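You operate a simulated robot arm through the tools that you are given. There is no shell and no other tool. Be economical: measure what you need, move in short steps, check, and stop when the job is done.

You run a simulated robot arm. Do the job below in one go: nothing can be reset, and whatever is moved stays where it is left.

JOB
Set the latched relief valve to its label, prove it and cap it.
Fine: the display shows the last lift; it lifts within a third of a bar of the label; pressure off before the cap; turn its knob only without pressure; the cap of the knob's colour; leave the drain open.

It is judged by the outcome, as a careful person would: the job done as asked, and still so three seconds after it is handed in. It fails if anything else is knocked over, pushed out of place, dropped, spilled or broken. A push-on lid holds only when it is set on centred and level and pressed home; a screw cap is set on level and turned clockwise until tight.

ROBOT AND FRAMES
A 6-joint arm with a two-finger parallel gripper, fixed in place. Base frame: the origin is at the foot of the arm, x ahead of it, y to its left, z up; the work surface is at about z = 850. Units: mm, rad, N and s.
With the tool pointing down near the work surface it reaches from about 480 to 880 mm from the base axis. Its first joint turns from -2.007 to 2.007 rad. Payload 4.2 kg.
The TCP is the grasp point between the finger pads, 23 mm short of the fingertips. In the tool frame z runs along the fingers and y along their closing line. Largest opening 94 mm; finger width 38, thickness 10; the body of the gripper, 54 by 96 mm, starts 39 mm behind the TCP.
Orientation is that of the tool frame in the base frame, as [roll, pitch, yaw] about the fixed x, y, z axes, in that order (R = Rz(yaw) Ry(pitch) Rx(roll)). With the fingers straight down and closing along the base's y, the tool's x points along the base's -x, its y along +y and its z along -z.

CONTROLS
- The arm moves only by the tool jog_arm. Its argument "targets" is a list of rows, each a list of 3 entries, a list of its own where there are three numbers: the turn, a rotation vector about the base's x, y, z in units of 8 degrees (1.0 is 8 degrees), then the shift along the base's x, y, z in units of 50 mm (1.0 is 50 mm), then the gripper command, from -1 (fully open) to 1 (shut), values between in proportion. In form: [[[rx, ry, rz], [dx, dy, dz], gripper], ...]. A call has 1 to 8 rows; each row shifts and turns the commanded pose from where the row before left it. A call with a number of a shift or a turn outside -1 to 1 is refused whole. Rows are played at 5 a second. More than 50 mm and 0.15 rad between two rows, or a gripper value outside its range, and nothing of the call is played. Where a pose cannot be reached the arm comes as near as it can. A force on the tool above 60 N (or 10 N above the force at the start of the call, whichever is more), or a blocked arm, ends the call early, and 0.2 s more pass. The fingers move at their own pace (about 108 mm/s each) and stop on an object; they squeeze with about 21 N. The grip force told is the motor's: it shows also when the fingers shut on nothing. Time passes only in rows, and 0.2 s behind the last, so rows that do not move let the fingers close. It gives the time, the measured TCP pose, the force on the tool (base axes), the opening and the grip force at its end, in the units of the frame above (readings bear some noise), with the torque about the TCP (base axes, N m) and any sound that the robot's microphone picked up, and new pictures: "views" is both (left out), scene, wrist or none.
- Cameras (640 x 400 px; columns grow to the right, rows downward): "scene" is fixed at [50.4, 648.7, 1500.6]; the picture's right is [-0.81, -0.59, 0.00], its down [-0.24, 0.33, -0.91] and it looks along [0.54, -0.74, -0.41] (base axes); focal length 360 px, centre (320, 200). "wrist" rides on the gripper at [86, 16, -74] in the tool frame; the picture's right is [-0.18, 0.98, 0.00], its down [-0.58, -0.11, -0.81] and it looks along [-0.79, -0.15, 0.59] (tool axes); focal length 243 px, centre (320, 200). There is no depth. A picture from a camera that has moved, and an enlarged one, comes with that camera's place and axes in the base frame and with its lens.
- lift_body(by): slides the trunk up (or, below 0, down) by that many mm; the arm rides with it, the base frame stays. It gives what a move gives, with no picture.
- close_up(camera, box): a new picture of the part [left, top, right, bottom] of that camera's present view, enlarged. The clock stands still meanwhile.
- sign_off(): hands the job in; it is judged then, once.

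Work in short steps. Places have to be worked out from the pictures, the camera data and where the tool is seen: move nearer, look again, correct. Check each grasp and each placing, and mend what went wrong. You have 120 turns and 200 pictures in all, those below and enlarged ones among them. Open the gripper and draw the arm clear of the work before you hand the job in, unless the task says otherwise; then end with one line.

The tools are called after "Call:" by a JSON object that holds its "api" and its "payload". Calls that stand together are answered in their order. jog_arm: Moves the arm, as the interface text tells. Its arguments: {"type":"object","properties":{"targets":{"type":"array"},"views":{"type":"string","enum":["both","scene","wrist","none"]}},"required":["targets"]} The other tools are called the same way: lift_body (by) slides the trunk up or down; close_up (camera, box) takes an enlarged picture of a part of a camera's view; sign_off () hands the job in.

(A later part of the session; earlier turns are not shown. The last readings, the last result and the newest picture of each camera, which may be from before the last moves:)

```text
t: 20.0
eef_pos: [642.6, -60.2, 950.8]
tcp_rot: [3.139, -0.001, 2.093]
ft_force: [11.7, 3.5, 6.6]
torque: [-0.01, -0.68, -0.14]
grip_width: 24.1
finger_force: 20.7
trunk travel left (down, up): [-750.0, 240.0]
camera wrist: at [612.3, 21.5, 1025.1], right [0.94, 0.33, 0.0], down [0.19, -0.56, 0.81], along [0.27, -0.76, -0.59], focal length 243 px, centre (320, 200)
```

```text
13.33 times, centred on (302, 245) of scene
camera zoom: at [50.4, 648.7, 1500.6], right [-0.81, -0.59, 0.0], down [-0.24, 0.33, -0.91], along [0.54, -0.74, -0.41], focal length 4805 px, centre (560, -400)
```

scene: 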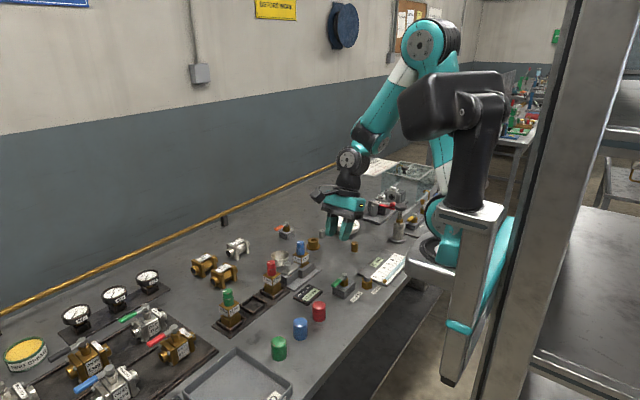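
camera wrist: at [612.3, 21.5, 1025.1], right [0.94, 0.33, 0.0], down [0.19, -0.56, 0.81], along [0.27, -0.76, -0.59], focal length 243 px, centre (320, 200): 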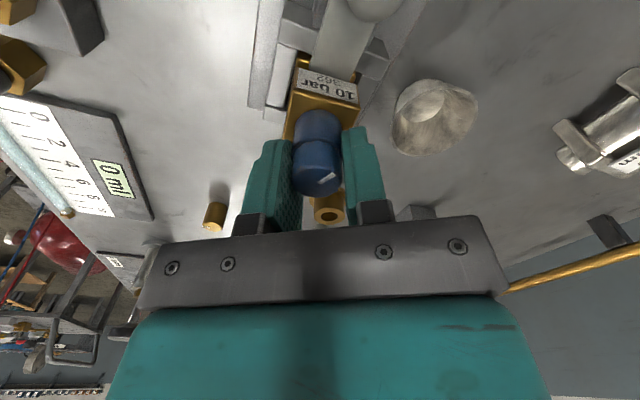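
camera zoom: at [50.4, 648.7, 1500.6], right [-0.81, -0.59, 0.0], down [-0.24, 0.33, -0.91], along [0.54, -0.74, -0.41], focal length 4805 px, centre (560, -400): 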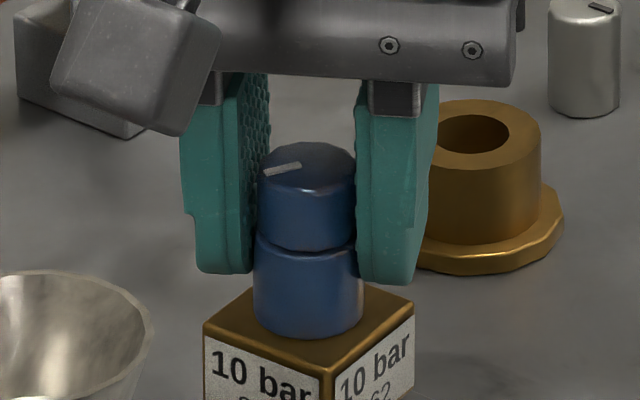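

The pads caught the slightly wider lower collar, and the knob did not turn (pointer ≈60° still). Open, rise 9 mm so the pads take only the upper part, and re-grip; also turn back the yaw first.

Call:
{"api": "jog_arm", "payload": {"targets": [[[0, 0, 0], [0, 0, 0], 0.2], [[0, 0, 0], [-0.03, -0.03, 0.18], 0.2], [[0, 0, -0.9375], [0, 0, 0], 0.2], [[0, 0, -0.9375], [0, 0, 0], 0.2], [[0, 0, -0.9375], [0, 0, 0], 0.2], [[0, 0, -0.9375], [0, 0, 0], 0.2], [[0, 0, 0], [0, 0, 0], 1], [[0, 0, 0], [0, 0, 0], 1]], "views": "none"}}

Call:
{"api": "close_up", "payload": {"camera": "scene", "box": [286, 230, 318, 260]}}

Call:
{"api": "close_up", "payload": {"camera": "wrist", "box": [270, 100, 366, 210]}}

```text
t: 21.8
eef_pos: [640.8, -62.3, 958.4]
tcp_rot: [3.141, 0.0, 1.566]
ft_force: [-0.3, 0.0, -0.9]
torque: [-0.04, -0.06, -0.02]
grip_width: 24.0
finger_force: 20.9
trunk travel left (down, up): [-750.0, 240.0]
```

```text
13.33 times, centred on (302, 245) of scene
camera zoom: at [50.4, 648.7, 1500.6], right [-0.81, -0.59, 0.0], down [-0.24, 0.33, -0.91], along [0.54, -0.74, -0.41], focal length 4805 px, centre (560, -400)
```

zoom: 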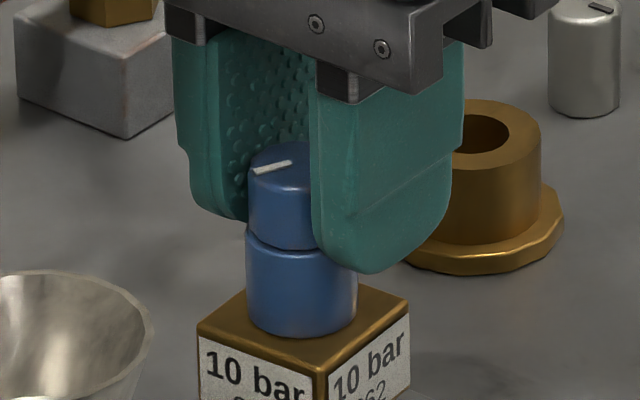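

```text
3.64 times, centred on (318, 155) of wrist
camera zoom: at [656.8, 23.6, 1033.0], right [0.98, -0.19, 0.0], down [-0.11, -0.58, 0.81], along [-0.15, -0.79, -0.59], focal length 882 px, centre (327, 364)
```

zoom: 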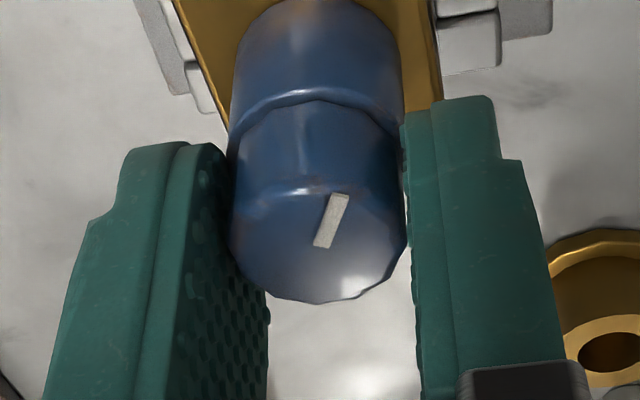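

Fingertips are about at the groove. Release, rise 4 mm more, grip and turn 30° CCW again.

Call:
{"api": "jog_arm", "payload": {"targets": [[[0, 0, 0], [0, 0, 0], 0.3], [[0, 0, 0], [0, 0, 0.08], 0.3], [[0, 0, 0], [0, 0, 0], 1], [[0, 0, 0], [0, 0, 0], 1], [[0, 0, 0.9375], [0, 0, 0], 1], [[0, 0, 0.9375], [0, 0, 0], 1], [[0, 0, 0.9375], [0, 0, 0], 1], [[0, 0, 0.9375], [0, 0, 0], 1]], "views": "none"}}

Call:
{"api": "close_up", "payload": {"camera": "scene", "box": [286, 230, 318, 260]}}

Call:
{"api": "close_up", "payload": {"camera": "wrist", "box": [270, 100, 366, 210]}}

```text
t: 23.6
eef_pos: [641.7, -62.9, 963.7]
tcp_rot: [3.136, 0.0, 2.093]
ft_force: [10.7, 1.9, 8.8]
torque: [-0.15, -0.66, -0.18]
grip_width: 22.1
finger_force: 20.8
trunk travel left (down, up): [-750.0, 240.0]
```

```text
13.33 times, centred on (302, 245) of scene
camera zoom: at [50.4, 648.7, 1500.6], right [-0.81, -0.59, 0.0], down [-0.24, 0.33, -0.91], along [0.54, -0.74, -0.41], focal length 4805 px, centre (560, -400)
```

zoom: 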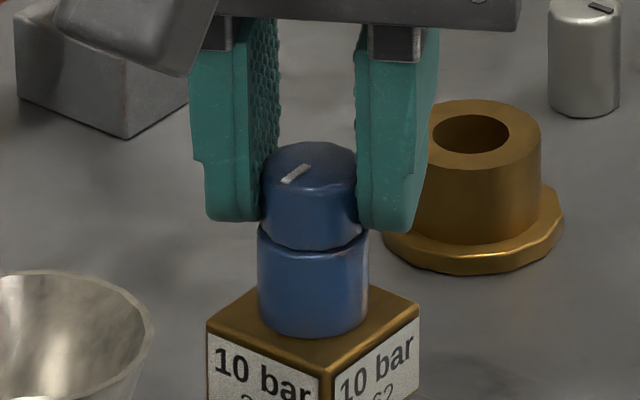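

```text
3.64 times, centred on (318, 155) of wrist
camera zoom: at [611.7, 20.2, 1038.2], right [0.94, 0.33, 0.0], down [0.19, -0.56, 0.81], along [0.27, -0.76, -0.59], focal length 882 px, centre (327, 364)
```

zoom: 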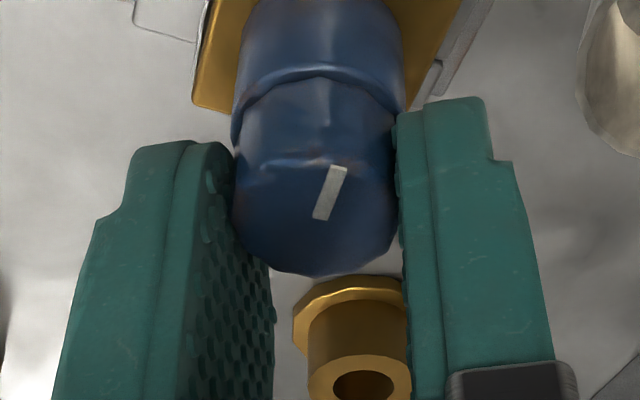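

Now the knob turned (grip 22 mm; pointer ≈ 85–90°). Release, rise, and travel towards the drain/pump for a look.

Call:
{"api": "jog_arm", "payload": {"targets": [[[0, 0, 0], [0, 0, 0], 0], [[0, 0, 0], [0, 0, 0.4], 0], [[0, 0, -0.75], [0, 0, 0.9], 0], [[0, 0, -0.75], [0, 0, 0.9], 0], [[0, 0, -0.75], [-0.4, -0.85, 0], 0], [[0, 0, -0.75], [-0.4, -0.85, 0], 0], [[0, 0, -0.75], [-0.4, -0.85, 0], 0], [[0, 0, 0], [-0.4, -0.85, 0], 0]], "views": "none"}}

Call:
{"api": "close_up", "payload": {"camera": "scene", "box": [286, 230, 318, 260]}}

Call:
{"api": "jog_arm", "payload": {"targets": [[[0, 0, 0], [-0.4, -0.85, 0], 0], [[0, 0, 0], [-0.4, -0.85, 0], 0], [[0, 0, 0], [-0.4, -0.85, 0], 0], [[0, 0, 0], [-0.4, -0.85, 0], 0], [[0, 0, 0], [-0.4, -0.5, 0], 0]], "views": "wrist"}}

Call:
{"api": "close_up", "payload": {"camera": "wrist", "box": [200, 0, 440, 150]}}

```text
t: 25.4
eef_pos: [559.1, -231.4, 1071.2]
tcp_rot: [3.14, 0.0, 1.567]
ft_force: [-0.5, 0.5, 0.1]
torque: [-0.04, 0.02, 0.0]
grip_width: 46.8
finger_force: 0.0
trunk travel left (down, up): [-750.0, 240.0]
```

```text
13.33 times, centred on (302, 245) of scene
camera zoom: at [50.4, 648.7, 1500.6], right [-0.81, -0.59, 0.0], down [-0.24, 0.33, -0.91], along [0.54, -0.74, -0.41], focal length 4805 px, centre (560, -400)
```

zoom: 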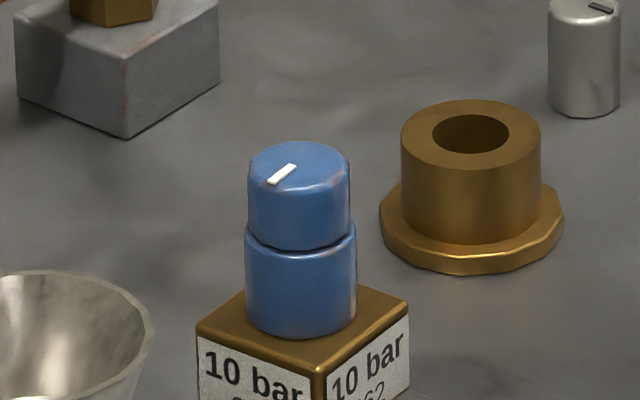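

```text
t: 26.6
eef_pos: [461.8, -428.3, 1070.7]
tcp_rot: [3.141, 0.0, 1.568]
ft_force: [0.4, 0.5, 0.3]
torque: [-0.02, 0.01, -0.05]
grip_width: 46.9
finger_force: 0.0
trunk travel left (down, up): [-750.0, 240.0]
camera wrist: at [476.9, -342.0, 1145.9], right [0.98, -0.19, 0.0], down [-0.11, -0.58, 0.81], along [-0.15, -0.79, -0.59], focal length 243 px, centre (320, 200)
```

wrist: 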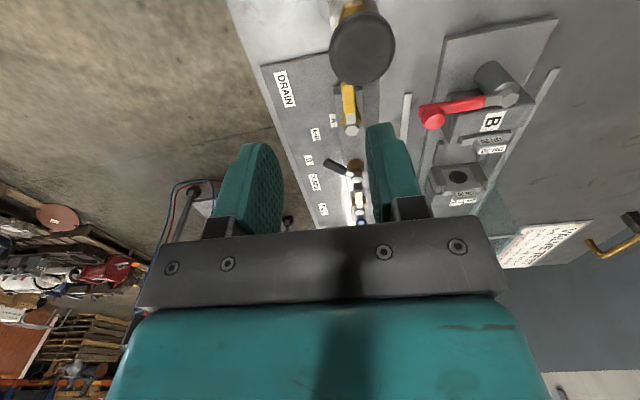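

```text
2.67 times, centred on (320, 75) of wrist
camera zoom: at [476.9, -342.0, 1145.9], right [0.98, -0.19, 0.0], down [-0.11, -0.58, 0.81], along [-0.15, -0.79, -0.59], focal length 647 px, centre (320, 533)
```

zoom: 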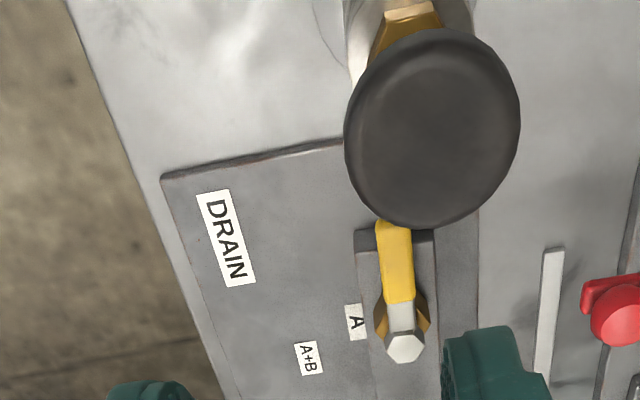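

Pointer now reads ≈88° (about 28–30° turned). Pump knob at (491,-420, top≈968), yellow drain pivot at (480,-542,897) with handle toward +y. I do one pump press first to learn the drain state and pump behaviour.

Call:
{"api": "jog_arm", "payload": {"targets": [[[0, 0, 0], [0.3, 0.08, -0.4], 1], [[0, 0, 0], [0.28, 0.08, -0.6], 1], [[0, 0, 0], [0, 0, -0.4], 1], [[0, 0, 0], [0, 0, 0], 1]], "views": "none"}}

Call:
{"api": "close_up", "payload": {"camera": "scene", "box": [320, 170, 448, 250]}}

```text
t: 27.6
eef_pos: [489.8, -421.4, 1003.1]
tcp_rot: [3.14, 0.001, 1.567]
ft_force: [0.5, -0.6, 2.5]
torque: [0.0, 0.02, -0.04]
grip_width: 0.0
finger_force: 20.9
trunk travel left (down, up): [-750.0, 240.0]
```

```text
5.00 times, centred on (384, 210) of scene
camera zoom: at [50.4, 648.7, 1500.6], right [-0.81, -0.59, 0.0], down [-0.24, 0.33, -0.91], along [0.54, -0.74, -0.41], focal length 1802 px, centre (0, 150)
```

zoom: 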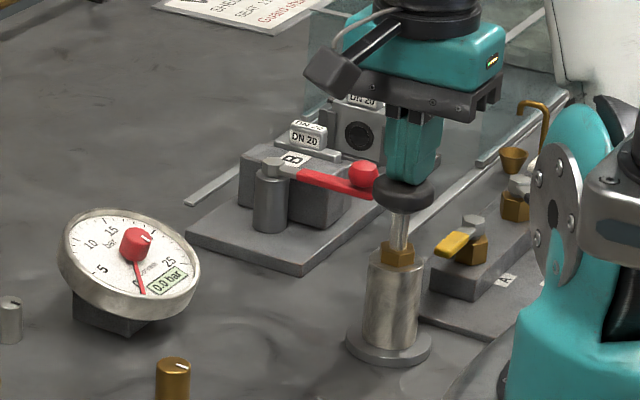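

Fingertips touch the knob (z≈980). Press down 25 mm.

Call:
{"api": "jog_arm", "payload": {"targets": [[[0, 0, 0], [0, 0, -0.2], 1], [[0, 0, 0], [0, 0, -0.2], 1], [[0, 0, 0], [0, 0, -0.1], 1]], "views": "none"}}

Call:
{"api": "close_up", "payload": {"camera": "scene", "box": [320, 170, 448, 250]}}

```text
t: 28.4
eef_pos: [488.7, -420.5, 978.3]
tcp_rot: [3.139, 0.002, 1.567]
ft_force: [1.8, -3.8, 8.4]
torque: [-0.05, -0.08, -0.01]
grip_width: 0.0
finger_force: 21.1
trunk travel left (down, up): [-750.0, 240.0]
```

```text
5.00 times, centred on (384, 210) of scene
camera zoom: at [50.4, 648.7, 1500.6], right [-0.81, -0.59, 0.0], down [-0.24, 0.33, -0.91], along [0.54, -0.74, -0.41], focal length 1802 px, centre (0, 150)
```

zoom: 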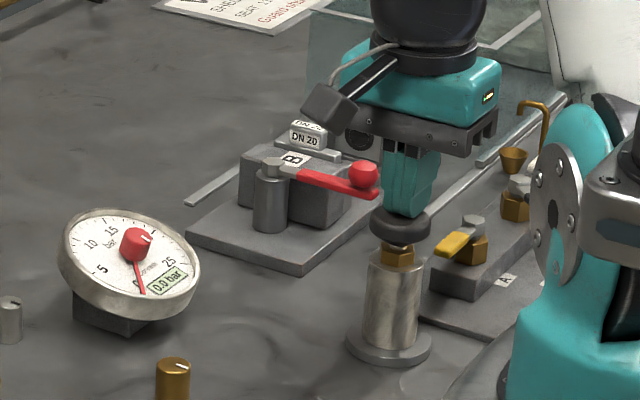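

No pressure built: drain is open as placed. Lift to see if the pump springs back, then go over the yellow handle.

Call:
{"api": "jog_arm", "payload": {"targets": [[[0, 0, 0], [0, 0, 0.5], 1], [[0, 0, 0], [0, 0, 0.9], 1], [[0, 0, 0], [0, 0, 0.4], 0.36]], "views": "none"}}

Call:
{"api": "close_up", "payload": {"camera": "scene", "box": [320, 170, 448, 250]}}

```text
t: 29.2
eef_pos: [487.9, -421.5, 1068.3]
tcp_rot: [3.14, -0.003, 1.568]
ft_force: [0.5, 0.1, -0.5]
torque: [0.0, -0.01, 0.0]
grip_width: 30.3
finger_force: 0.0
trunk travel left (down, up): [-750.0, 240.0]
```

```text
5.00 times, centred on (384, 210) of scene
camera zoom: at [50.4, 648.7, 1500.6], right [-0.81, -0.59, 0.0], down [-0.24, 0.33, -0.91], along [0.54, -0.74, -0.41], focal length 1802 px, centre (0, 150)
```

zoom: 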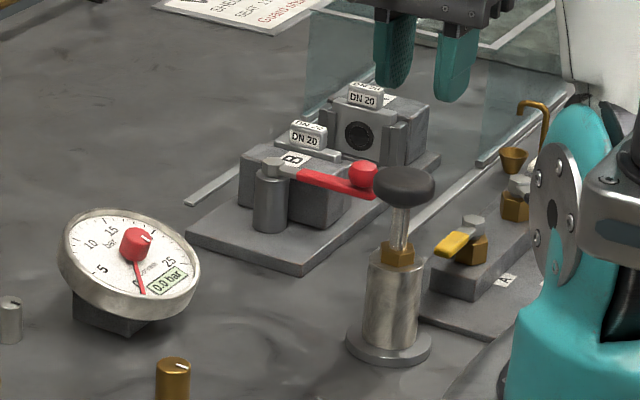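

Pump springs back by itself. The camera arm would hit the pump if I gripped the drain handle that way, so I turn the tool to face +x and will push the handle with closed fingers instead.

Call:
{"api": "jog_arm", "payload": {"targets": [[[0, 0, 0.9375], [0.06, -0.21, 0], 1], [[0, 0, 0.9375], [0.06, -0.21, 0], 1], [[0, 0, 0.9375], [0.06, -0.21, 0], 1], [[0, 0, 0.9375], [0.06, -0.21, 0], 1], [[0, 0, 0.9375], [0.06, -0.21, 0], 1], [[0, 0, 0.9375], [0.06, -0.21, 0], 1], [[0, 0, 0.9375], [0.06, -0.21, 0], 1], [[0, 0, 0.9375], [0.06, -0.21, 0], 1]], "views": "none"}}

Call:
{"api": "jog_arm", "payload": {"targets": [[[0, 0, 0.9375], [0, 0, -0.3], 1], [[0, 0, 0.9375], [0, 0, -0.3], 1], [[0, 0, 0.9375], [0, 0, -0.3], 1], [[0, 0, 0.9375], [0, 0, -0.3], 1]], "views": "wrist"}}

Call:
{"api": "close_up", "payload": {"camera": "scene", "box": [352, 160, 448, 240]}}

```text
t: 31.0
eef_pos: [513.1, -503.3, 1068.8]
tcp_rot: [3.139, 0.0, 2.617]
ft_force: [0.5, 0.3, 0.3]
torque: [-0.04, 0.01, -0.01]
grip_width: 0.1
finger_force: 20.7
trunk travel left (down, up): [-750.0, 240.0]
```

```text
t: 32.0
eef_pos: [514.2, -503.5, 1008.1]
tcp_rot: [3.14, 0.001, 3.141]
ft_force: [0.2, -0.1, 0.6]
torque: [-0.02, 0.0, -0.03]
grip_width: 0.2
finger_force: 20.9
trunk travel left (down, up): [-750.0, 240.0]
camera wrist: at [427.3, -486.4, 1082.2], right [0.18, 0.98, 0.0], down [0.58, -0.11, 0.81], along [0.79, -0.15, -0.59], focal length 243 px, centre (320, 200)
```

wrist: 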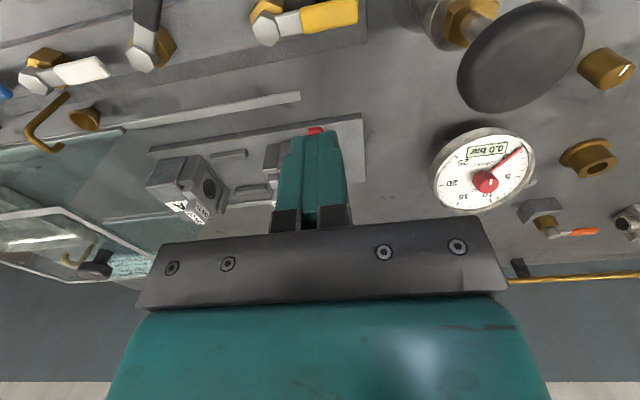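

```text
5.00 times, centred on (400, 200) of scene
camera zoom: at [50.4, 648.7, 1500.6], right [-0.81, -0.59, 0.0], down [-0.24, 0.33, -0.91], along [0.54, -0.74, -0.41], focal length 1802 px, centre (-80, 200)
```

zoom: 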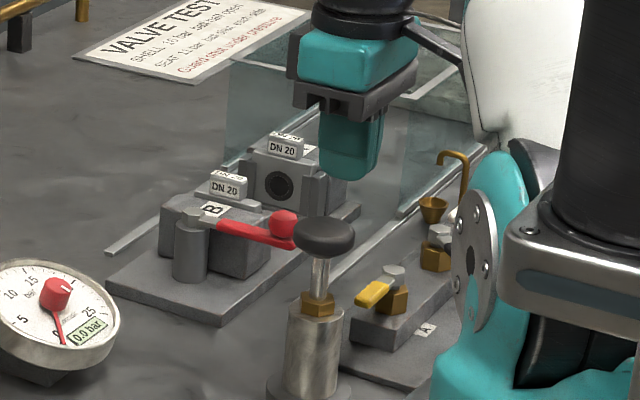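

Drain pivot refined to (480,-536); the red clamp ball is near (550,-512). A gap of ~50 mm in between fits the fingers: descend at x=510 carefully.

Call:
{"api": "jog_arm", "payload": {"targets": [[[0, 0, 0], [-0.08, 0, -0.7], 1], [[0, 0, 0], [0, 0, -0.5], 1], [[0, 0, 0], [0, 0, 0], 1]], "views": "wrist"}}

Call:
{"api": "close_up", "payload": {"camera": "scene", "box": [368, 180, 432, 220]}}

```text
t: 32.8
eef_pos: [508.4, -503.6, 946.2]
tcp_rot: [3.14, 0.001, 3.139]
ft_force: [0.7, 0.2, -0.3]
torque: [0.02, -0.01, -0.01]
grip_width: 0.0
finger_force: 20.4
trunk travel left (down, up): [-750.0, 240.0]
camera wrist: at [421.7, -487.3, 1020.2], right [0.19, 0.98, 0.0], down [0.58, -0.11, 0.81], along [0.79, -0.15, -0.59], focal length 243 px, centre (320, 200)
```

wrist: 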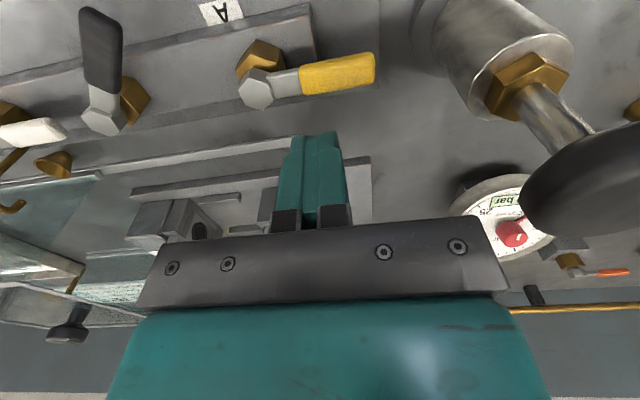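

```text
10.00 times, centred on (400, 200) of scene
camera zoom: at [50.4, 648.7, 1500.6], right [-0.81, -0.59, 0.0], down [-0.24, 0.33, -0.91], along [0.54, -0.74, -0.41], focal length 3604 px, centre (-480, 200)
```

zoom: 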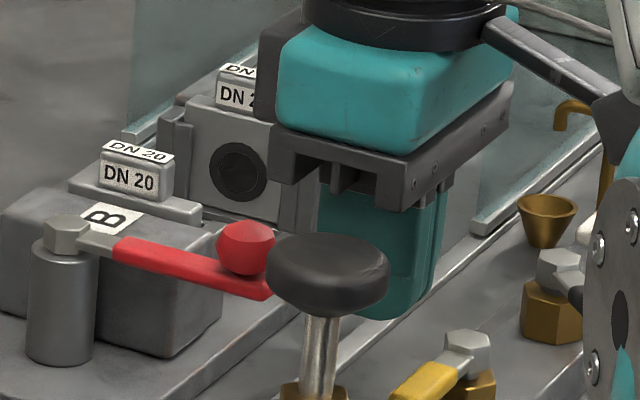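

Path seems clear. Lower to z≈909 and start the push toward −x.

Call:
{"api": "jog_arm", "payload": {"targets": [[[0, 0, 0], [0, 0, -0.4], 1], [[0, 0, 0], [0, 0, -0.34], 1], [[0, 0, 0], [0, 0, 0], 1]], "views": "wrist"}}

```text
t: 33.6
eef_pos: [509.4, -504.7, 909.2]
tcp_rot: [3.141, 0.0, 3.139]
ft_force: [0.9, -0.4, -0.6]
torque: [-0.02, -0.01, -0.01]
grip_width: 0.0
finger_force: 20.7
trunk travel left (down, up): [-750.0, 240.0]
camera wrist: at [423.0, -487.5, 983.3], right [0.19, 0.98, 0.0], down [0.58, -0.11, 0.81], along [0.79, -0.15, -0.59], focal length 243 px, centre (320, 200)
```

wrist: 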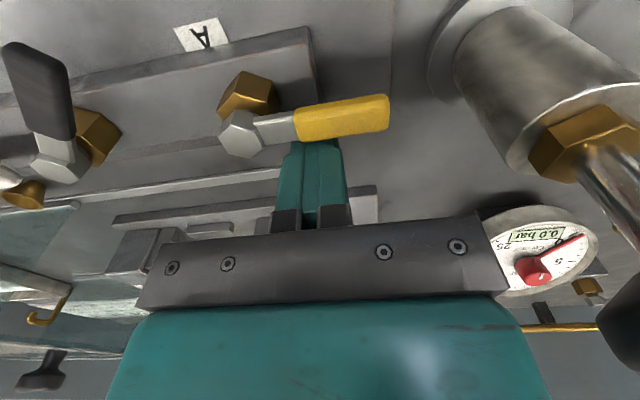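

Fingers are right beside the handle. Push the first 30° with the tool turning along.

Call:
{"api": "jog_arm", "payload": {"targets": [[[0, 0, 0.9375], [-0.138, 0.036, 0], 1], [[0, 0, 0.9375], [-0.082, 0.031, 0], 1], [[0, 0, 0.9375], [-0.09, 0.041, 0], 1], [[0, 0, 0.9375], [-0.076, -0.01, 0], 1]], "views": "wrist"}}

Call:
{"api": "close_up", "payload": {"camera": "scene", "box": [368, 180, 432, 220]}}

```text
t: 34.6
eef_pos: [490.0, -499.5, 912.0]
tcp_rot: [3.14, -0.001, -2.618]
ft_force: [0.6, -0.4, 1.5]
torque: [0.0, 0.02, -0.02]
grip_width: 0.0
finger_force: 21.1
trunk travel left (down, up): [-750.0, 240.0]
camera wrist: at [406.6, -528.1, 984.6], right [-0.33, 0.94, 0.0], down [0.56, 0.19, 0.81], along [0.76, 0.27, -0.59], focal length 243 px, centre (320, 200)
```

wrist: 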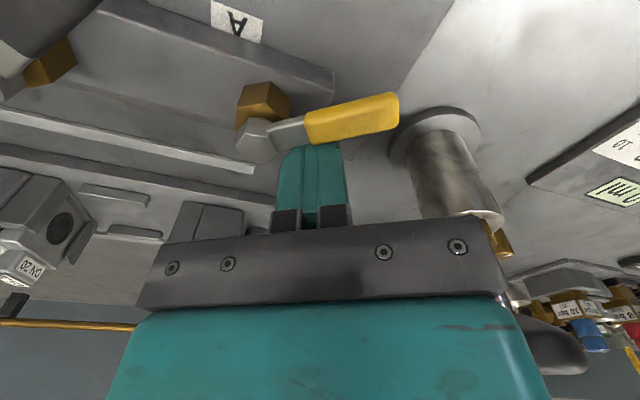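

```text
10.00 times, centred on (400, 200) of scene
camera zoom: at [50.4, 648.7, 1500.6], right [-0.81, -0.59, 0.0], down [-0.24, 0.33, -0.91], along [0.54, -0.74, -0.41], focal length 3604 px, centre (-480, 200)
```

zoom: 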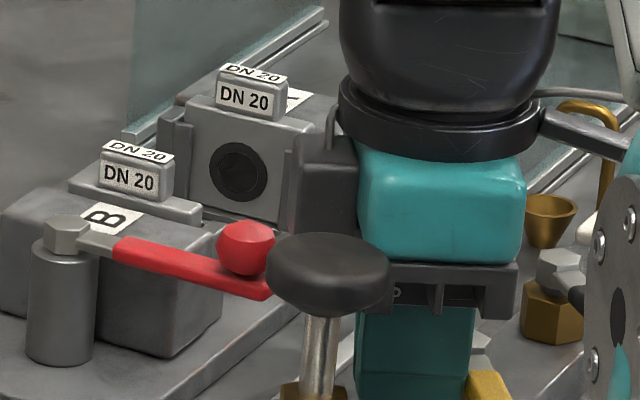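

The handle has followed ~30°. Continue the sweep.

Call:
{"api": "jog_arm", "payload": {"targets": [[[0, 0, 0.9375], [-0.108, 0.034, -0.02], 1], [[0, 0, 0.9375], [-0.124, 0.032, -0.02], 1], [[0, 0, 0.9375], [-0.132, 0.012, 0], 1], [[0, 0, 0.9375], [-0.132, -0.01, 0], 1]], "views": "wrist"}}

```text
t: 35.6
eef_pos: [464.6, -495.3, 909.5]
tcp_rot: [-3.141, 0.0, -2.094]
ft_force: [3.2, -2.5, 8.1]
torque: [-0.18, 0.06, 0.09]
grip_width: 0.0
finger_force: 21.0
trunk travel left (down, up): [-750.0, 240.0]
camera wrist: at [407.5, -562.3, 983.8], right [-0.76, 0.65, 0.0], down [0.39, 0.45, 0.81], along [0.53, 0.61, -0.59], focal length 243 px, centre (320, 200)
```

wrist: 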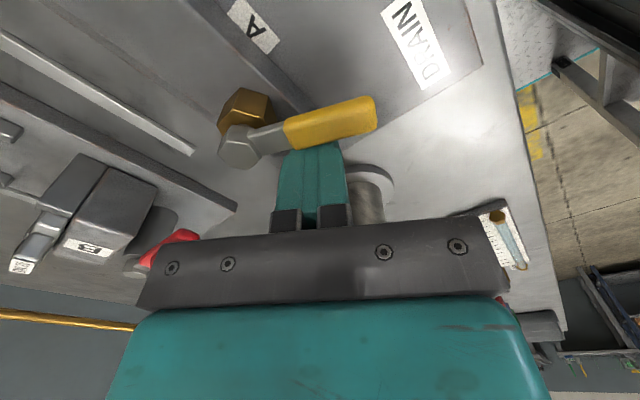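

About 60° now. Finish the sweep to just past 90°.

Call:
{"api": "jog_arm", "payload": {"targets": [[[0, 0, 0.9375], [-0.122, -0.054, 0], 1], [[0, 0, 0.9375], [-0.132, -0.056, 0], 1], [[0, 0, 0.9375], [-0.106, -0.078, 0], 1], [[0, 0, 0.9375], [-0.072, -0.096, 0], 1]], "views": "wrist"}}

```text
t: 36.6
eef_pos: [444.9, -504.0, 909.1]
tcp_rot: [3.14, 0.006, -1.568]
ft_force: [9.5, 27.7, 29.8]
torque: [-0.5, 0.03, 0.24]
grip_width: 0.1
finger_force: 21.0
trunk travel left (down, up): [-750.0, 240.0]
camera wrist: at [428.9, -591.9, 983.3], right [-0.98, 0.18, 0.0], down [0.11, 0.58, 0.81], along [0.15, 0.8, -0.59], focal length 243 px, centre (320, 200)
```

wrist: 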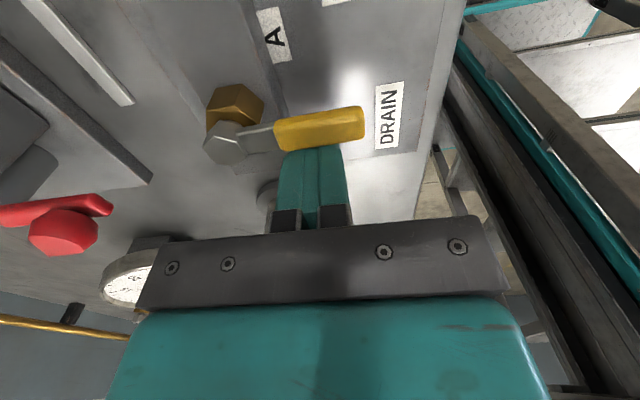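

Handle is across (−x) within a few degrees. Nudge 3 mm more to be sure it's at the stop, then lift and look.

Call:
{"api": "jog_arm", "payload": {"targets": [[[0, 0, 0], [0, -0.14, 0], 1], [[0, 0, 0], [0, -0.06, 0], 1]], "views": "none"}}

Call:
{"api": "jog_arm", "payload": {"targets": [[[0, 0, 0], [0, 0.2, 0], 1], [[0, 0, 0], [0, 0.1, 0.6], 1], [[0, 0, 0], [0, 0, 0.9], 1], [[0, 0, 0], [0, 0, 0.9], 1]], "views": "wrist"}}

```text
t: 37.0
eef_pos: [444.5, -504.4, 909.8]
tcp_rot: [-3.141, 0.018, -1.563]
ft_force: [5.2, 35.7, 34.6]
torque: [-0.59, -0.09, 0.22]
grip_width: 0.0
finger_force: 21.2
trunk travel left (down, up): [-750.0, 240.0]
stopped in row 1: the force on the tool passed its limit at 67 N (the readings are from after the stop); the commanded pose is now the measured one
```

```text
t: 38.0
eef_pos: [443.9, -495.3, 1027.4]
tcp_rot: [3.137, 0.017, -1.569]
ft_force: [1.0, -1.2, -1.3]
torque: [0.06, 0.01, 0.0]
grip_width: 0.2
finger_force: 20.9
trunk travel left (down, up): [-750.0, 240.0]
camera wrist: at [427.8, -583.0, 1100.7], right [-0.98, 0.18, 0.01], down [0.11, 0.57, 0.81], along [0.14, 0.8, -0.58], focal length 243 px, centre (320, 200)
```

wrist: 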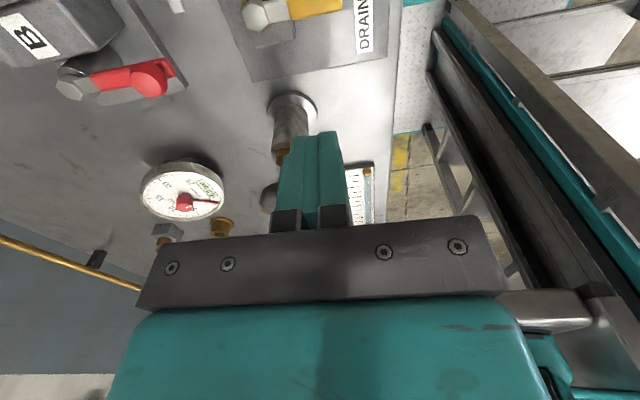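

Drain is at its stop (shut). Move over the pump and press one stroke, then read the gauge.

Call:
{"api": "jog_arm", "payload": {"targets": [[[0, 0, 0], [0.45, 0.75, 0], 1], [[0, 0, 0], [0.45, 0.75, -0.1], 1], [[0, 0, 0], [0, 0, -0.35], 1], [[0, 0, 0], [0, 0, -0.25], 1], [[0, 0, 0], [0, 0, -0.25], 1]], "views": "none"}}

Call:
{"api": "close_up", "payload": {"camera": "scene", "box": [320, 170, 448, 250]}}

```text
t: 39.1
eef_pos: [487.5, -418.2, 978.9]
tcp_rot: [3.138, 0.014, -1.568]
ft_force: [-0.6, -0.7, 7.8]
torque: [-0.1, -0.02, -0.08]
grip_width: 0.0
finger_force: 21.3
trunk travel left (down, up): [-750.0, 240.0]
```

```text
5.00 times, centred on (384, 210) of scene
camera zoom: at [50.4, 648.7, 1500.6], right [-0.81, -0.59, 0.0], down [-0.24, 0.33, -0.91], along [0.54, -0.74, -0.41], focal length 1802 px, centre (0, 150)
```

zoom: 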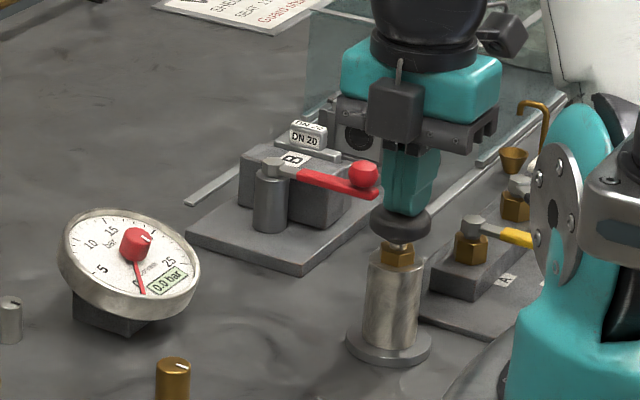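

Gauge still 0.0 after one stroke (may be filling). A second, longer stroke.

Call:
{"api": "jog_arm", "payload": {"targets": [[[0, 0, 0], [0, 0, 0.3], 1], [[0, 0, 0], [0, 0, 0.25], 1], [[0, 0, 0], [0, 0, 0], 1], [[0, 0, 0], [0, 0, -0.3], 1], [[0, 0, 0], [0, 0, -0.3], 1], [[0, 0, 0], [0, 0, -0.1], 1]], "views": "none"}}

Call:
{"api": "close_up", "payload": {"camera": "scene", "box": [320, 150, 464, 250]}}

```text
t: 40.5
eef_pos: [488.5, -419.1, 975.6]
tcp_rot: [-3.14, 0.01, -1.569]
ft_force: [-6.7, 1.6, 43.0]
torque: [-0.04, 0.13, -0.31]
grip_width: 0.0
finger_force: 21.3
trunk travel left (down, up): [-750.0, 240.0]
```

```text
4.00 times, centred on (392, 200) of scene
camera zoom: at [50.4, 648.7, 1500.6], right [-0.81, -0.59, 0.0], down [-0.24, 0.33, -0.91], along [0.54, -0.74, -0.41], focal length 1442 px, centre (32, 200)
```

zoom: 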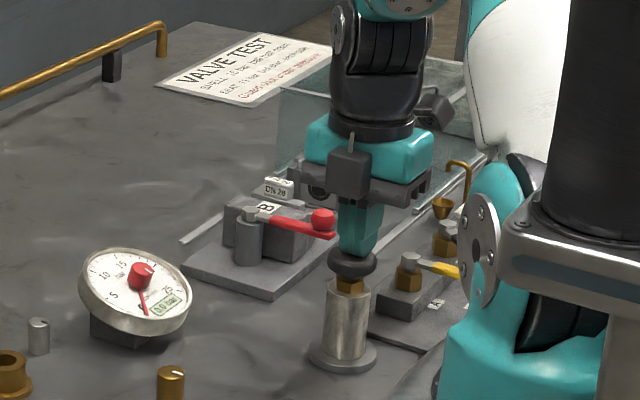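

Call:
{"api": "close_up", "payload": {"camera": "scene", "box": [330, 205, 370, 235]}}

Call:
{"api": "close_up", "payload": {"camera": "scene", "box": [280, 270, 344, 310]}}

Call:
{"api": "close_up", "payload": {"camera": "scene", "box": [410, 180, 458, 220]}}

```text
13.33 times, centred on (350, 220) of scene
camera zoom: at [50.4, 648.7, 1500.6], right [-0.81, -0.59, 0.0], down [-0.24, 0.33, -0.91], along [0.54, -0.74, -0.41], focal length 4805 px, centre (-80, -67)
```

zoom: 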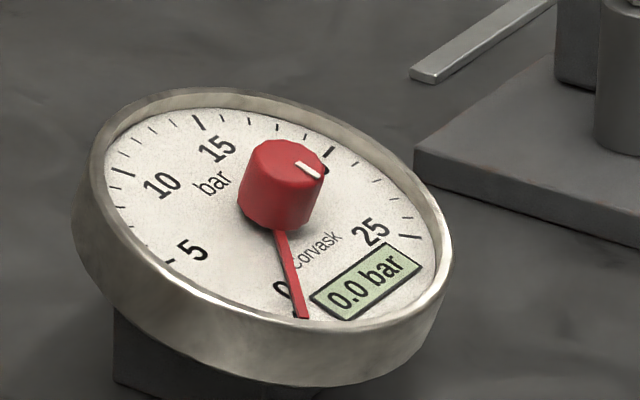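

```text
10.00 times, centred on (312, 290) of scene
camera zoom: at [50.4, 648.7, 1500.6], right [-0.81, -0.59, 0.0], down [-0.24, 0.33, -0.91], along [0.54, -0.74, -0.41], focal length 3604 px, centre (400, -700)
```

zoom: 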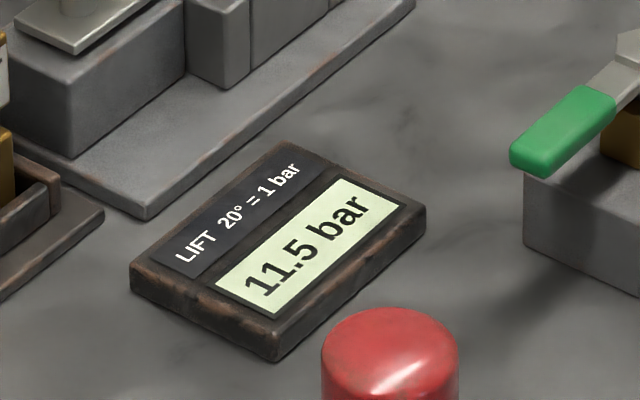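

```text
10.00 times, centred on (434, 200) of scene
camera zoom: at [50.4, 648.7, 1500.6], right [-0.81, -0.59, 0.0], down [-0.24, 0.33, -0.91], along [0.54, -0.74, -0.41], focal length 3604 px, centre (-820, 200)
```

zoom: 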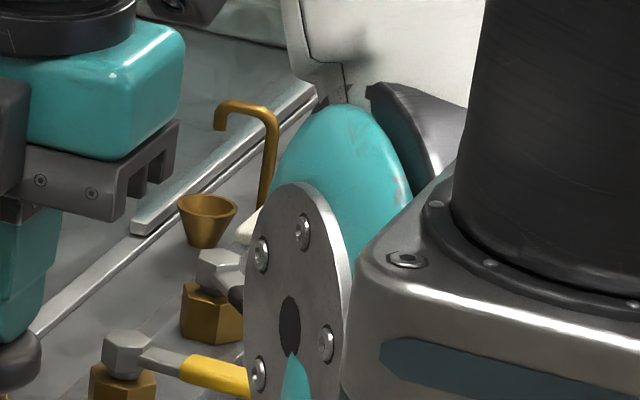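

Still 0.0. Do two more complete strokes with full return and see if pressure or sound appears.

Call:
{"api": "jog_arm", "payload": {"targets": [[[0, 0, 0], [0, 0, 0.4], 1], [[0, 0, 0], [0, 0, 0.3], 1], [[0, 0, 0], [0, 0, -0.3], 1], [[0, 0, 0], [0, 0, -0.38], 1], [[0, 0, 0], [0, 0, 0.38], 1], [[0, 0, 0], [0, 0, 0.3], 1], [[0, 0, 0], [0, 0, -0.3], 1], [[0, 0, 0], [0, 0, -0.38], 1]], "views": "none"}}

Call:
{"api": "close_up", "payload": {"camera": "scene", "box": [320, 150, 464, 250]}}

```text
t: 42.4
eef_pos: [487.3, -417.5, 975.5]
tcp_rot: [-3.141, 0.013, -1.569]
ft_force: [-2.8, 8.5, 29.3]
torque: [-0.02, 0.05, -0.13]
grip_width: 0.0
finger_force: 21.3
trunk travel left (down, up): [-750.0, 240.0]
```

```text
4.00 times, centred on (392, 200) of scene
camera zoom: at [50.4, 648.7, 1500.6], right [-0.81, -0.59, 0.0], down [-0.24, 0.33, -0.91], along [0.54, -0.74, -0.41], focal length 1442 px, centre (32, 200)
```

zoom: 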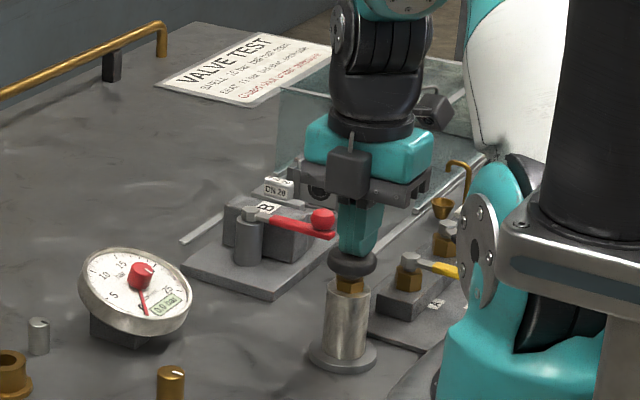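

Still 0.0. Something else vents. I lift off and inspect BLEED/FILL/selector from above.

Call:
{"api": "jog_arm", "payload": {"targets": [[[0, 0, 0], [0, 0, 0.7], 1], [[0, 0, 0], [0, 0, 0.9], 1], [[0, 0, -0.95], [0, -0.5, 0.2], 1], [[0, 0, -0.95], [0, -0.5, 0.1], 1], [[0, 0, -0.95], [0, -0.5, 0], 1], [[0, 0, -0.95], [0, -0.5, 0], 1], [[0, 0, -0.95], [0, -0.5, 0], 1], [[0, 0, -0.95], [0, -0.5, 0], 1]], "views": "none"}}

Call:
{"api": "jog_arm", "payload": {"targets": [[[0, 0, -0.95], [0, -0.3, 0], 1], [[0, 0, -0.95], [0, -0.3, 0], 1], [[0, 0, -0.95], [0, 0, 0], 1], [[0, 0, -0.95], [0, 0, 0], 1]], "views": "wrist"}}

Call:
{"api": "close_up", "payload": {"camera": "wrist", "box": [120, 0, 376, 160]}}

```text
t: 44.1
eef_pos: [488.5, -568.8, 1069.1]
tcp_rot: [3.14, 0.014, -2.365]
ft_force: [0.3, 0.8, -0.3]
torque: [0.01, -0.04, 0.03]
grip_width: 0.0
finger_force: 20.9
trunk travel left (down, up): [-750.0, 240.0]
```

```text
t: 45.1
eef_pos: [488.7, -598.2, 1068.6]
tcp_rot: [3.141, 0.014, -2.898]
ft_force: [0.7, 0.4, -0.7]
torque: [-0.04, 0.02, 0.01]
grip_width: 0.1
finger_force: 20.9
trunk travel left (down, up): [-750.0, 240.0]
camera wrist: at [399.6, -605.3, 1142.3], right [-0.06, 1.0, 0.0], down [0.58, 0.03, 0.81], along [0.81, 0.05, -0.58], focal length 243 px, centre (320, 200)
```

wrist: 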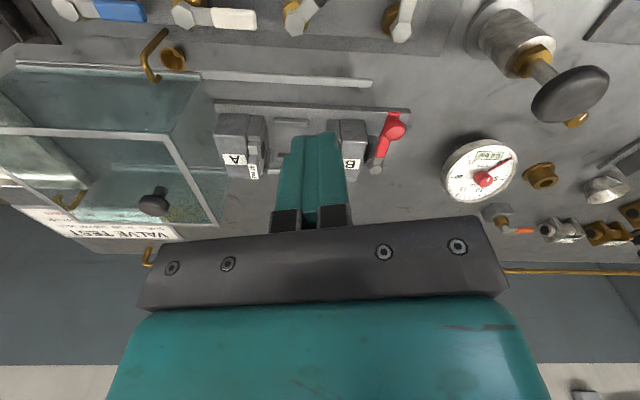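

```text
2.50 times, centred on (248, 80) of wrist
camera zoom: at [399.6, -605.3, 1142.3], right [-0.06, 1.0, 0.0], down [0.58, 0.03, 0.81], along [0.81, 0.05, -0.58], focal length 606 px, centre (500, 500)
```

zoom: 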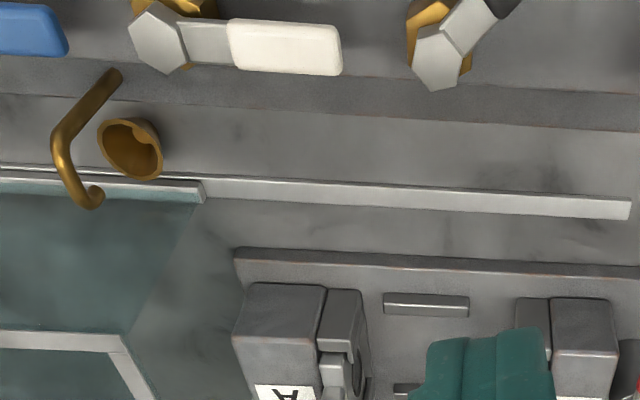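

Nothing spilled. On a manifold rail, lever along the rail may mean shut (branch outlets cross it), so the drain may have been shut at first and I may just have opened it. I'll push the yellow handle back to +y and pump full strokes.

Call:
{"api": "jog_arm", "payload": {"targets": [[[0, 0, -0.9], [-0.5, 0.4, 0], 1], [[0, 0, -0.86], [-0.5, 0.4, 0], 1], [[0, 0, 0], [0, 0, -0.9], 1], [[0, 0, 0], [0, 0, -0.9], 1], [[0, 0, 0], [0, 0, 0], 1]], "views": "wrist"}}

```text
t: 46.4
eef_pos: [438.8, -557.2, 979.7]
tcp_rot: [3.139, 0.014, -3.139]
ft_force: [0.6, 0.6, 0.1]
torque: [-0.05, 0.0, 0.0]
grip_width: 0.0
finger_force: 20.4
trunk travel left (down, up): [-750.0, 240.0]
camera wrist: at [350.8, -542.0, 1052.4], right [0.18, 0.98, 0.0], down [0.57, -0.11, 0.81], along [0.8, -0.15, -0.58], focal length 243 px, centre (320, 200)
```

wrist: 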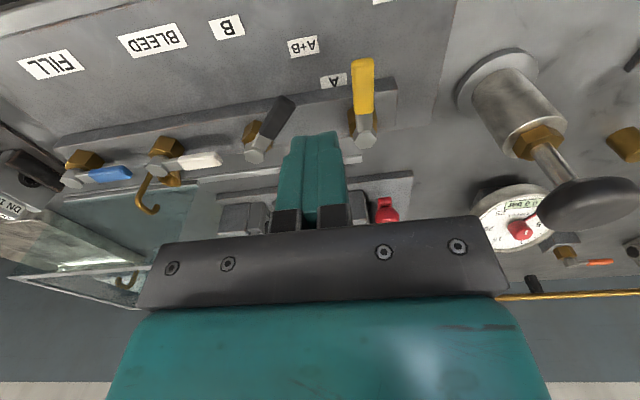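

The fingers are between the yellow and black handles. Descend between them.

Call:
{"api": "jog_arm", "payload": {"targets": [[[0, 0, 0], [0, 0, -0.7], 1], [[0, 0, 0], [0, 0, -0.7], 1], [[0, 0, 0], [0, 0, 0], 1]], "views": "wrist"}}

```text
t: 47.1
eef_pos: [438.7, -559.8, 908.7]
tcp_rot: [3.141, 0.015, -3.139]
ft_force: [-0.3, -0.7, -0.1]
torque: [-0.01, 0.03, 0.03]
grip_width: 0.0
finger_force: 21.1
trunk travel left (down, up): [-750.0, 240.0]
camera wrist: at [350.3, -543.5, 981.7], right [0.18, 0.98, 0.0], down [0.57, -0.11, 0.81], along [0.8, -0.15, -0.58], focal length 243 px, centre (320, 200)
```

wrist: 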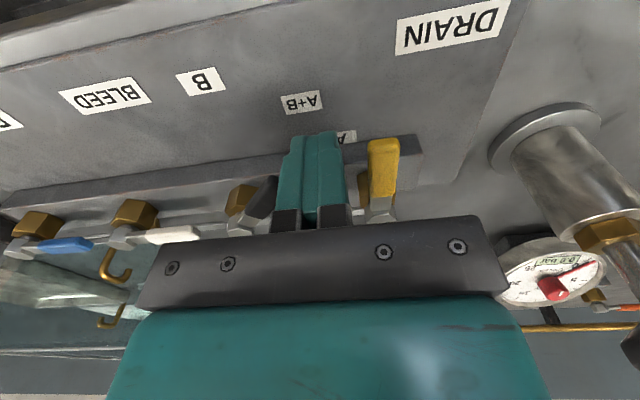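

Push the handle toward +y then +x along its arc.

Call:
{"api": "jog_arm", "payload": {"targets": [[[0, 0, 0], [0, 0.16, 0], 1], [[0, 0, 0], [-0.15, 0.16, 0], 1], [[0, 0, 0], [0, 0.18, 0], 1], [[0, 0, 0], [0.06, 0.17, 0], 1], [[0, 0, 0], [0.1, 0.16, 0], 1], [[0, 0, 0], [0.14, 0.18, 0], 1], [[0, 0, 0], [0.2, 0.13, 0], 1]], "views": "wrist"}}

```text
t: 48.8
eef_pos: [453.8, -503.7, 908.4]
tcp_rot: [3.139, 0.014, 3.139]
ft_force: [-14.7, -8.7, 0.4]
torque: [-0.01, 0.05, -0.05]
grip_width: 0.0
finger_force: 20.8
trunk travel left (down, up): [-750.0, 240.0]
camera wrist: at [366.4, -487.0, 981.4], right [0.19, 0.98, 0.0], down [0.57, -0.11, 0.81], along [0.8, -0.15, -0.58], focal length 243 px, centre (320, 200)
```

wrist: 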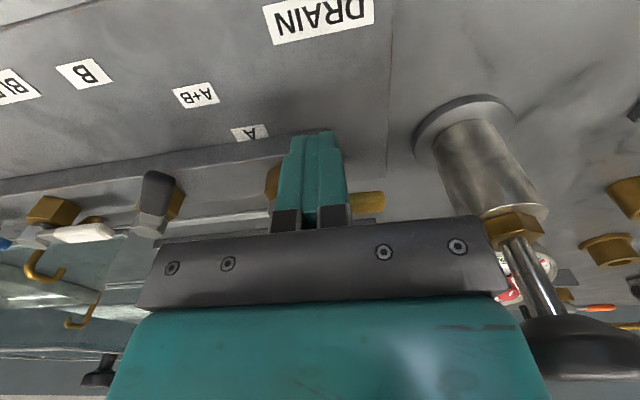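

Handle is about along +y. Nudge to the stop, back off, rise and go over the pump.

Call:
{"api": "jog_arm", "payload": {"targets": [[[0, 0, 0], [0.08, 0, 0], 1], [[0, 0, 0], [0.05, 0, 0], 1]], "views": "none"}}

Call:
{"api": "jog_arm", "payload": {"targets": [[[0, 0, 0], [-0.2, 0, 0], 1], [[0, 0, 0], [0, 0, 0.9], 1], [[0, 0, 0], [0, 0, 0.9], 1], [[0, 0, 0], [0.4, 0.8, 0.2], 1], [[0, 0, 0], [0.4, 0.85, 0], 1], [[0, 0, 0], [0, 0, -0.1], 1]], "views": "wrist"}}

```text
t: 49.4
eef_pos: [453.3, -503.3, 908.1]
tcp_rot: [3.14, -0.009, 3.129]
ft_force: [-29.8, -5.3, 10.9]
torque: [0.04, -0.18, 0.02]
grip_width: 0.0
finger_force: 21.1
trunk travel left (down, up): [-750.0, 240.0]
stopped in row 2: the force on the tool passed its limit at 62 N (the readings are from after the stop); the commanded pose is now the measured one
```

```text
t: 50.8
eef_pos: [488.8, -420.6, 1001.7]
tcp_rot: [3.14, -0.002, 3.131]
ft_force: [-0.4, -1.6, 1.6]
torque: [-0.06, 0.0, -0.01]
grip_width: 0.1
finger_force: 21.1
trunk travel left (down, up): [-750.0, 240.0]
camera wrist: at [403.0, -403.8, 1076.5], right [0.19, 0.98, 0.0], down [0.58, -0.12, 0.81], along [0.79, -0.16, -0.59], focal length 243 px, centre (320, 200)
```

wrist: 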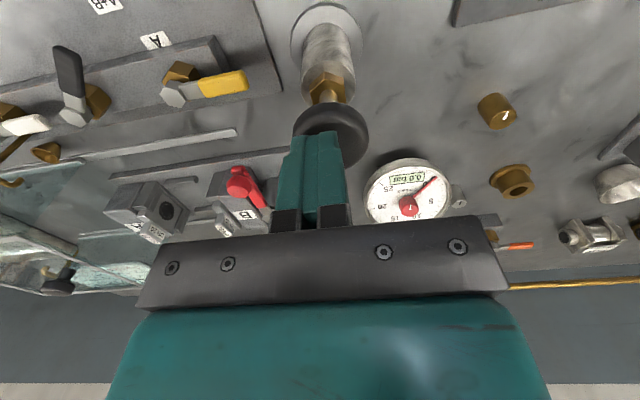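

The wrist view shows the gauge well from here. One full stroke and read it.

Call:
{"api": "jog_arm", "payload": {"targets": [[[0, 0, 0], [0, 0, -0.3], 1], [[0, 0, 0], [0, 0, -0.22], 1]], "views": "wrist"}}

```text
t: 51.4
eef_pos: [488.9, -419.9, 976.1]
tcp_rot: [3.14, -0.001, 3.135]
ft_force: [4.4, 2.6, 8.1]
torque: [0.07, -0.11, -0.01]
grip_width: 0.1
finger_force: 21.1
trunk travel left (down, up): [-750.0, 240.0]
camera wrist: at [402.8, -404.0, 1051.2], right [0.19, 0.98, 0.0], down [0.58, -0.12, 0.81], along [0.79, -0.15, -0.59], focal length 243 px, centre (320, 200)
```

wrist: 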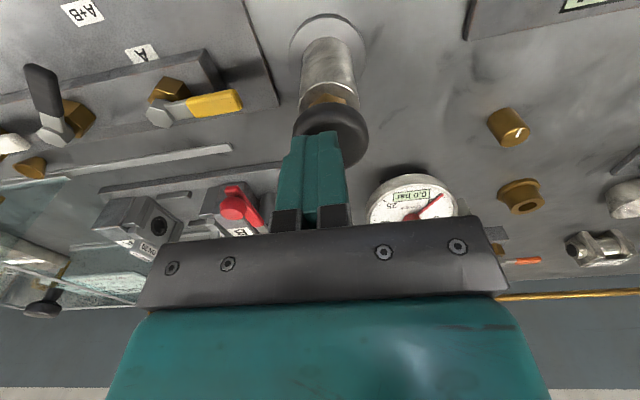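

Still 0.0 with 8 N. Do three more full strokes and read again.

Call:
{"api": "jog_arm", "payload": {"targets": [[[0, 0, 0], [0, 0, 0.35], 1], [[0, 0, 0], [0, 0, 0.25], 1], [[0, 0, 0], [0, 0, -0.3], 1], [[0, 0, 0], [0, 0, -0.33], 1], [[0, 0, 0], [0, 0, 0.35], 1], [[0, 0, 0], [0, 0, 0.28], 1], [[0, 0, 0], [0, 0, -0.3], 1], [[0, 0, 0], [0, 0, -0.35], 1]], "views": "none"}}

Call:
{"api": "close_up", "payload": {"camera": "wrist", "box": [340, 150, 500, 250]}}

```text
t: 53.2
eef_pos: [488.2, -419.9, 977.0]
tcp_rot: [3.14, 0.0, 3.134]
ft_force: [1.9, 5.3, 20.9]
torque: [0.2, -0.08, -0.05]
grip_width: 0.1
finger_force: 21.8
trunk travel left (down, up): [-750.0, 240.0]
```

```text
4.00 times, centred on (420, 200) of wrist
camera zoom: at [402.3, -404.3, 1050.5], right [0.19, 0.98, 0.0], down [0.58, -0.11, 0.81], along [0.79, -0.15, -0.59], focal length 970 px, centre (-80, 200)
```

zoom: 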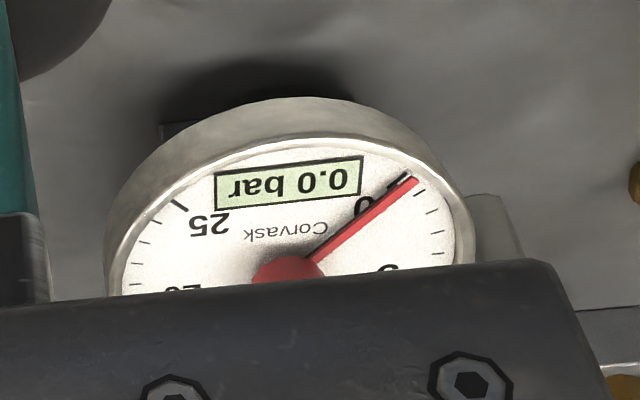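

Still 0.0. Look closely at the orange-handled valve and the other unlabelled items for hints.

Call:
{"api": "close_up", "payload": {"camera": "scene", "box": [265, 210, 329, 250]}}

Call:
{"api": "close_up", "payload": {"camera": "scene", "box": [255, 245, 335, 295]}}

Call:
{"api": "close_up", "payload": {"camera": "wrist", "box": [440, 60, 640, 280]}}

```text
10.00 times, centred on (297, 230) of scene
camera zoom: at [50.4, 648.7, 1500.6], right [-0.81, -0.59, 0.0], down [-0.24, 0.33, -0.91], along [0.54, -0.74, -0.41], focal length 3604 px, centre (550, -100)
```

zoom: 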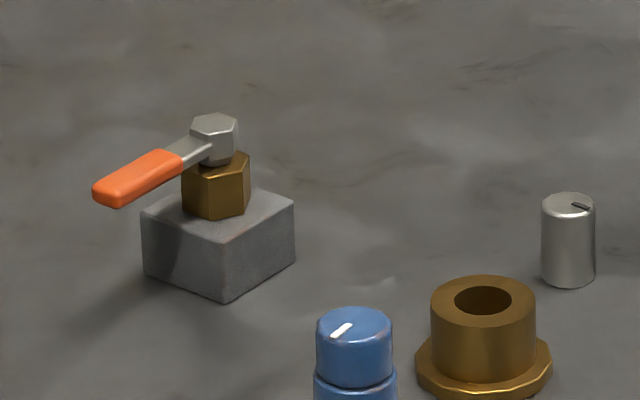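

```text
8.00 times, centred on (295, 270) of scene
camera zoom: at [50.4, 648.7, 1500.6], right [-0.81, -0.59, 0.0], down [-0.24, 0.33, -0.91], along [0.54, -0.74, -0.41], focal length 2883 px, centre (520, -360)
```

zoom: 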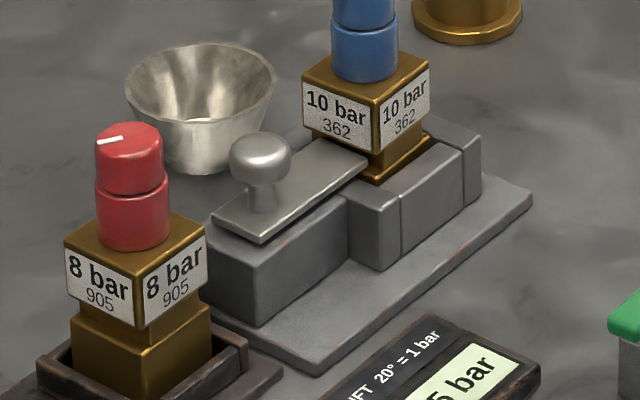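

```text
1.82 times, centred on (540, 170) of wrist
camera zoom: at [402.3, -404.3, 1050.5], right [0.19, 0.98, 0.0], down [0.58, -0.11, 0.81], along [0.79, -0.15, -0.59], focal length 441 px, centre (-80, 254)
```

zoom: 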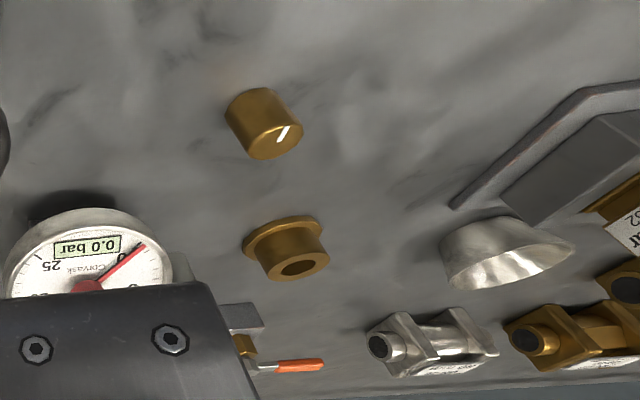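

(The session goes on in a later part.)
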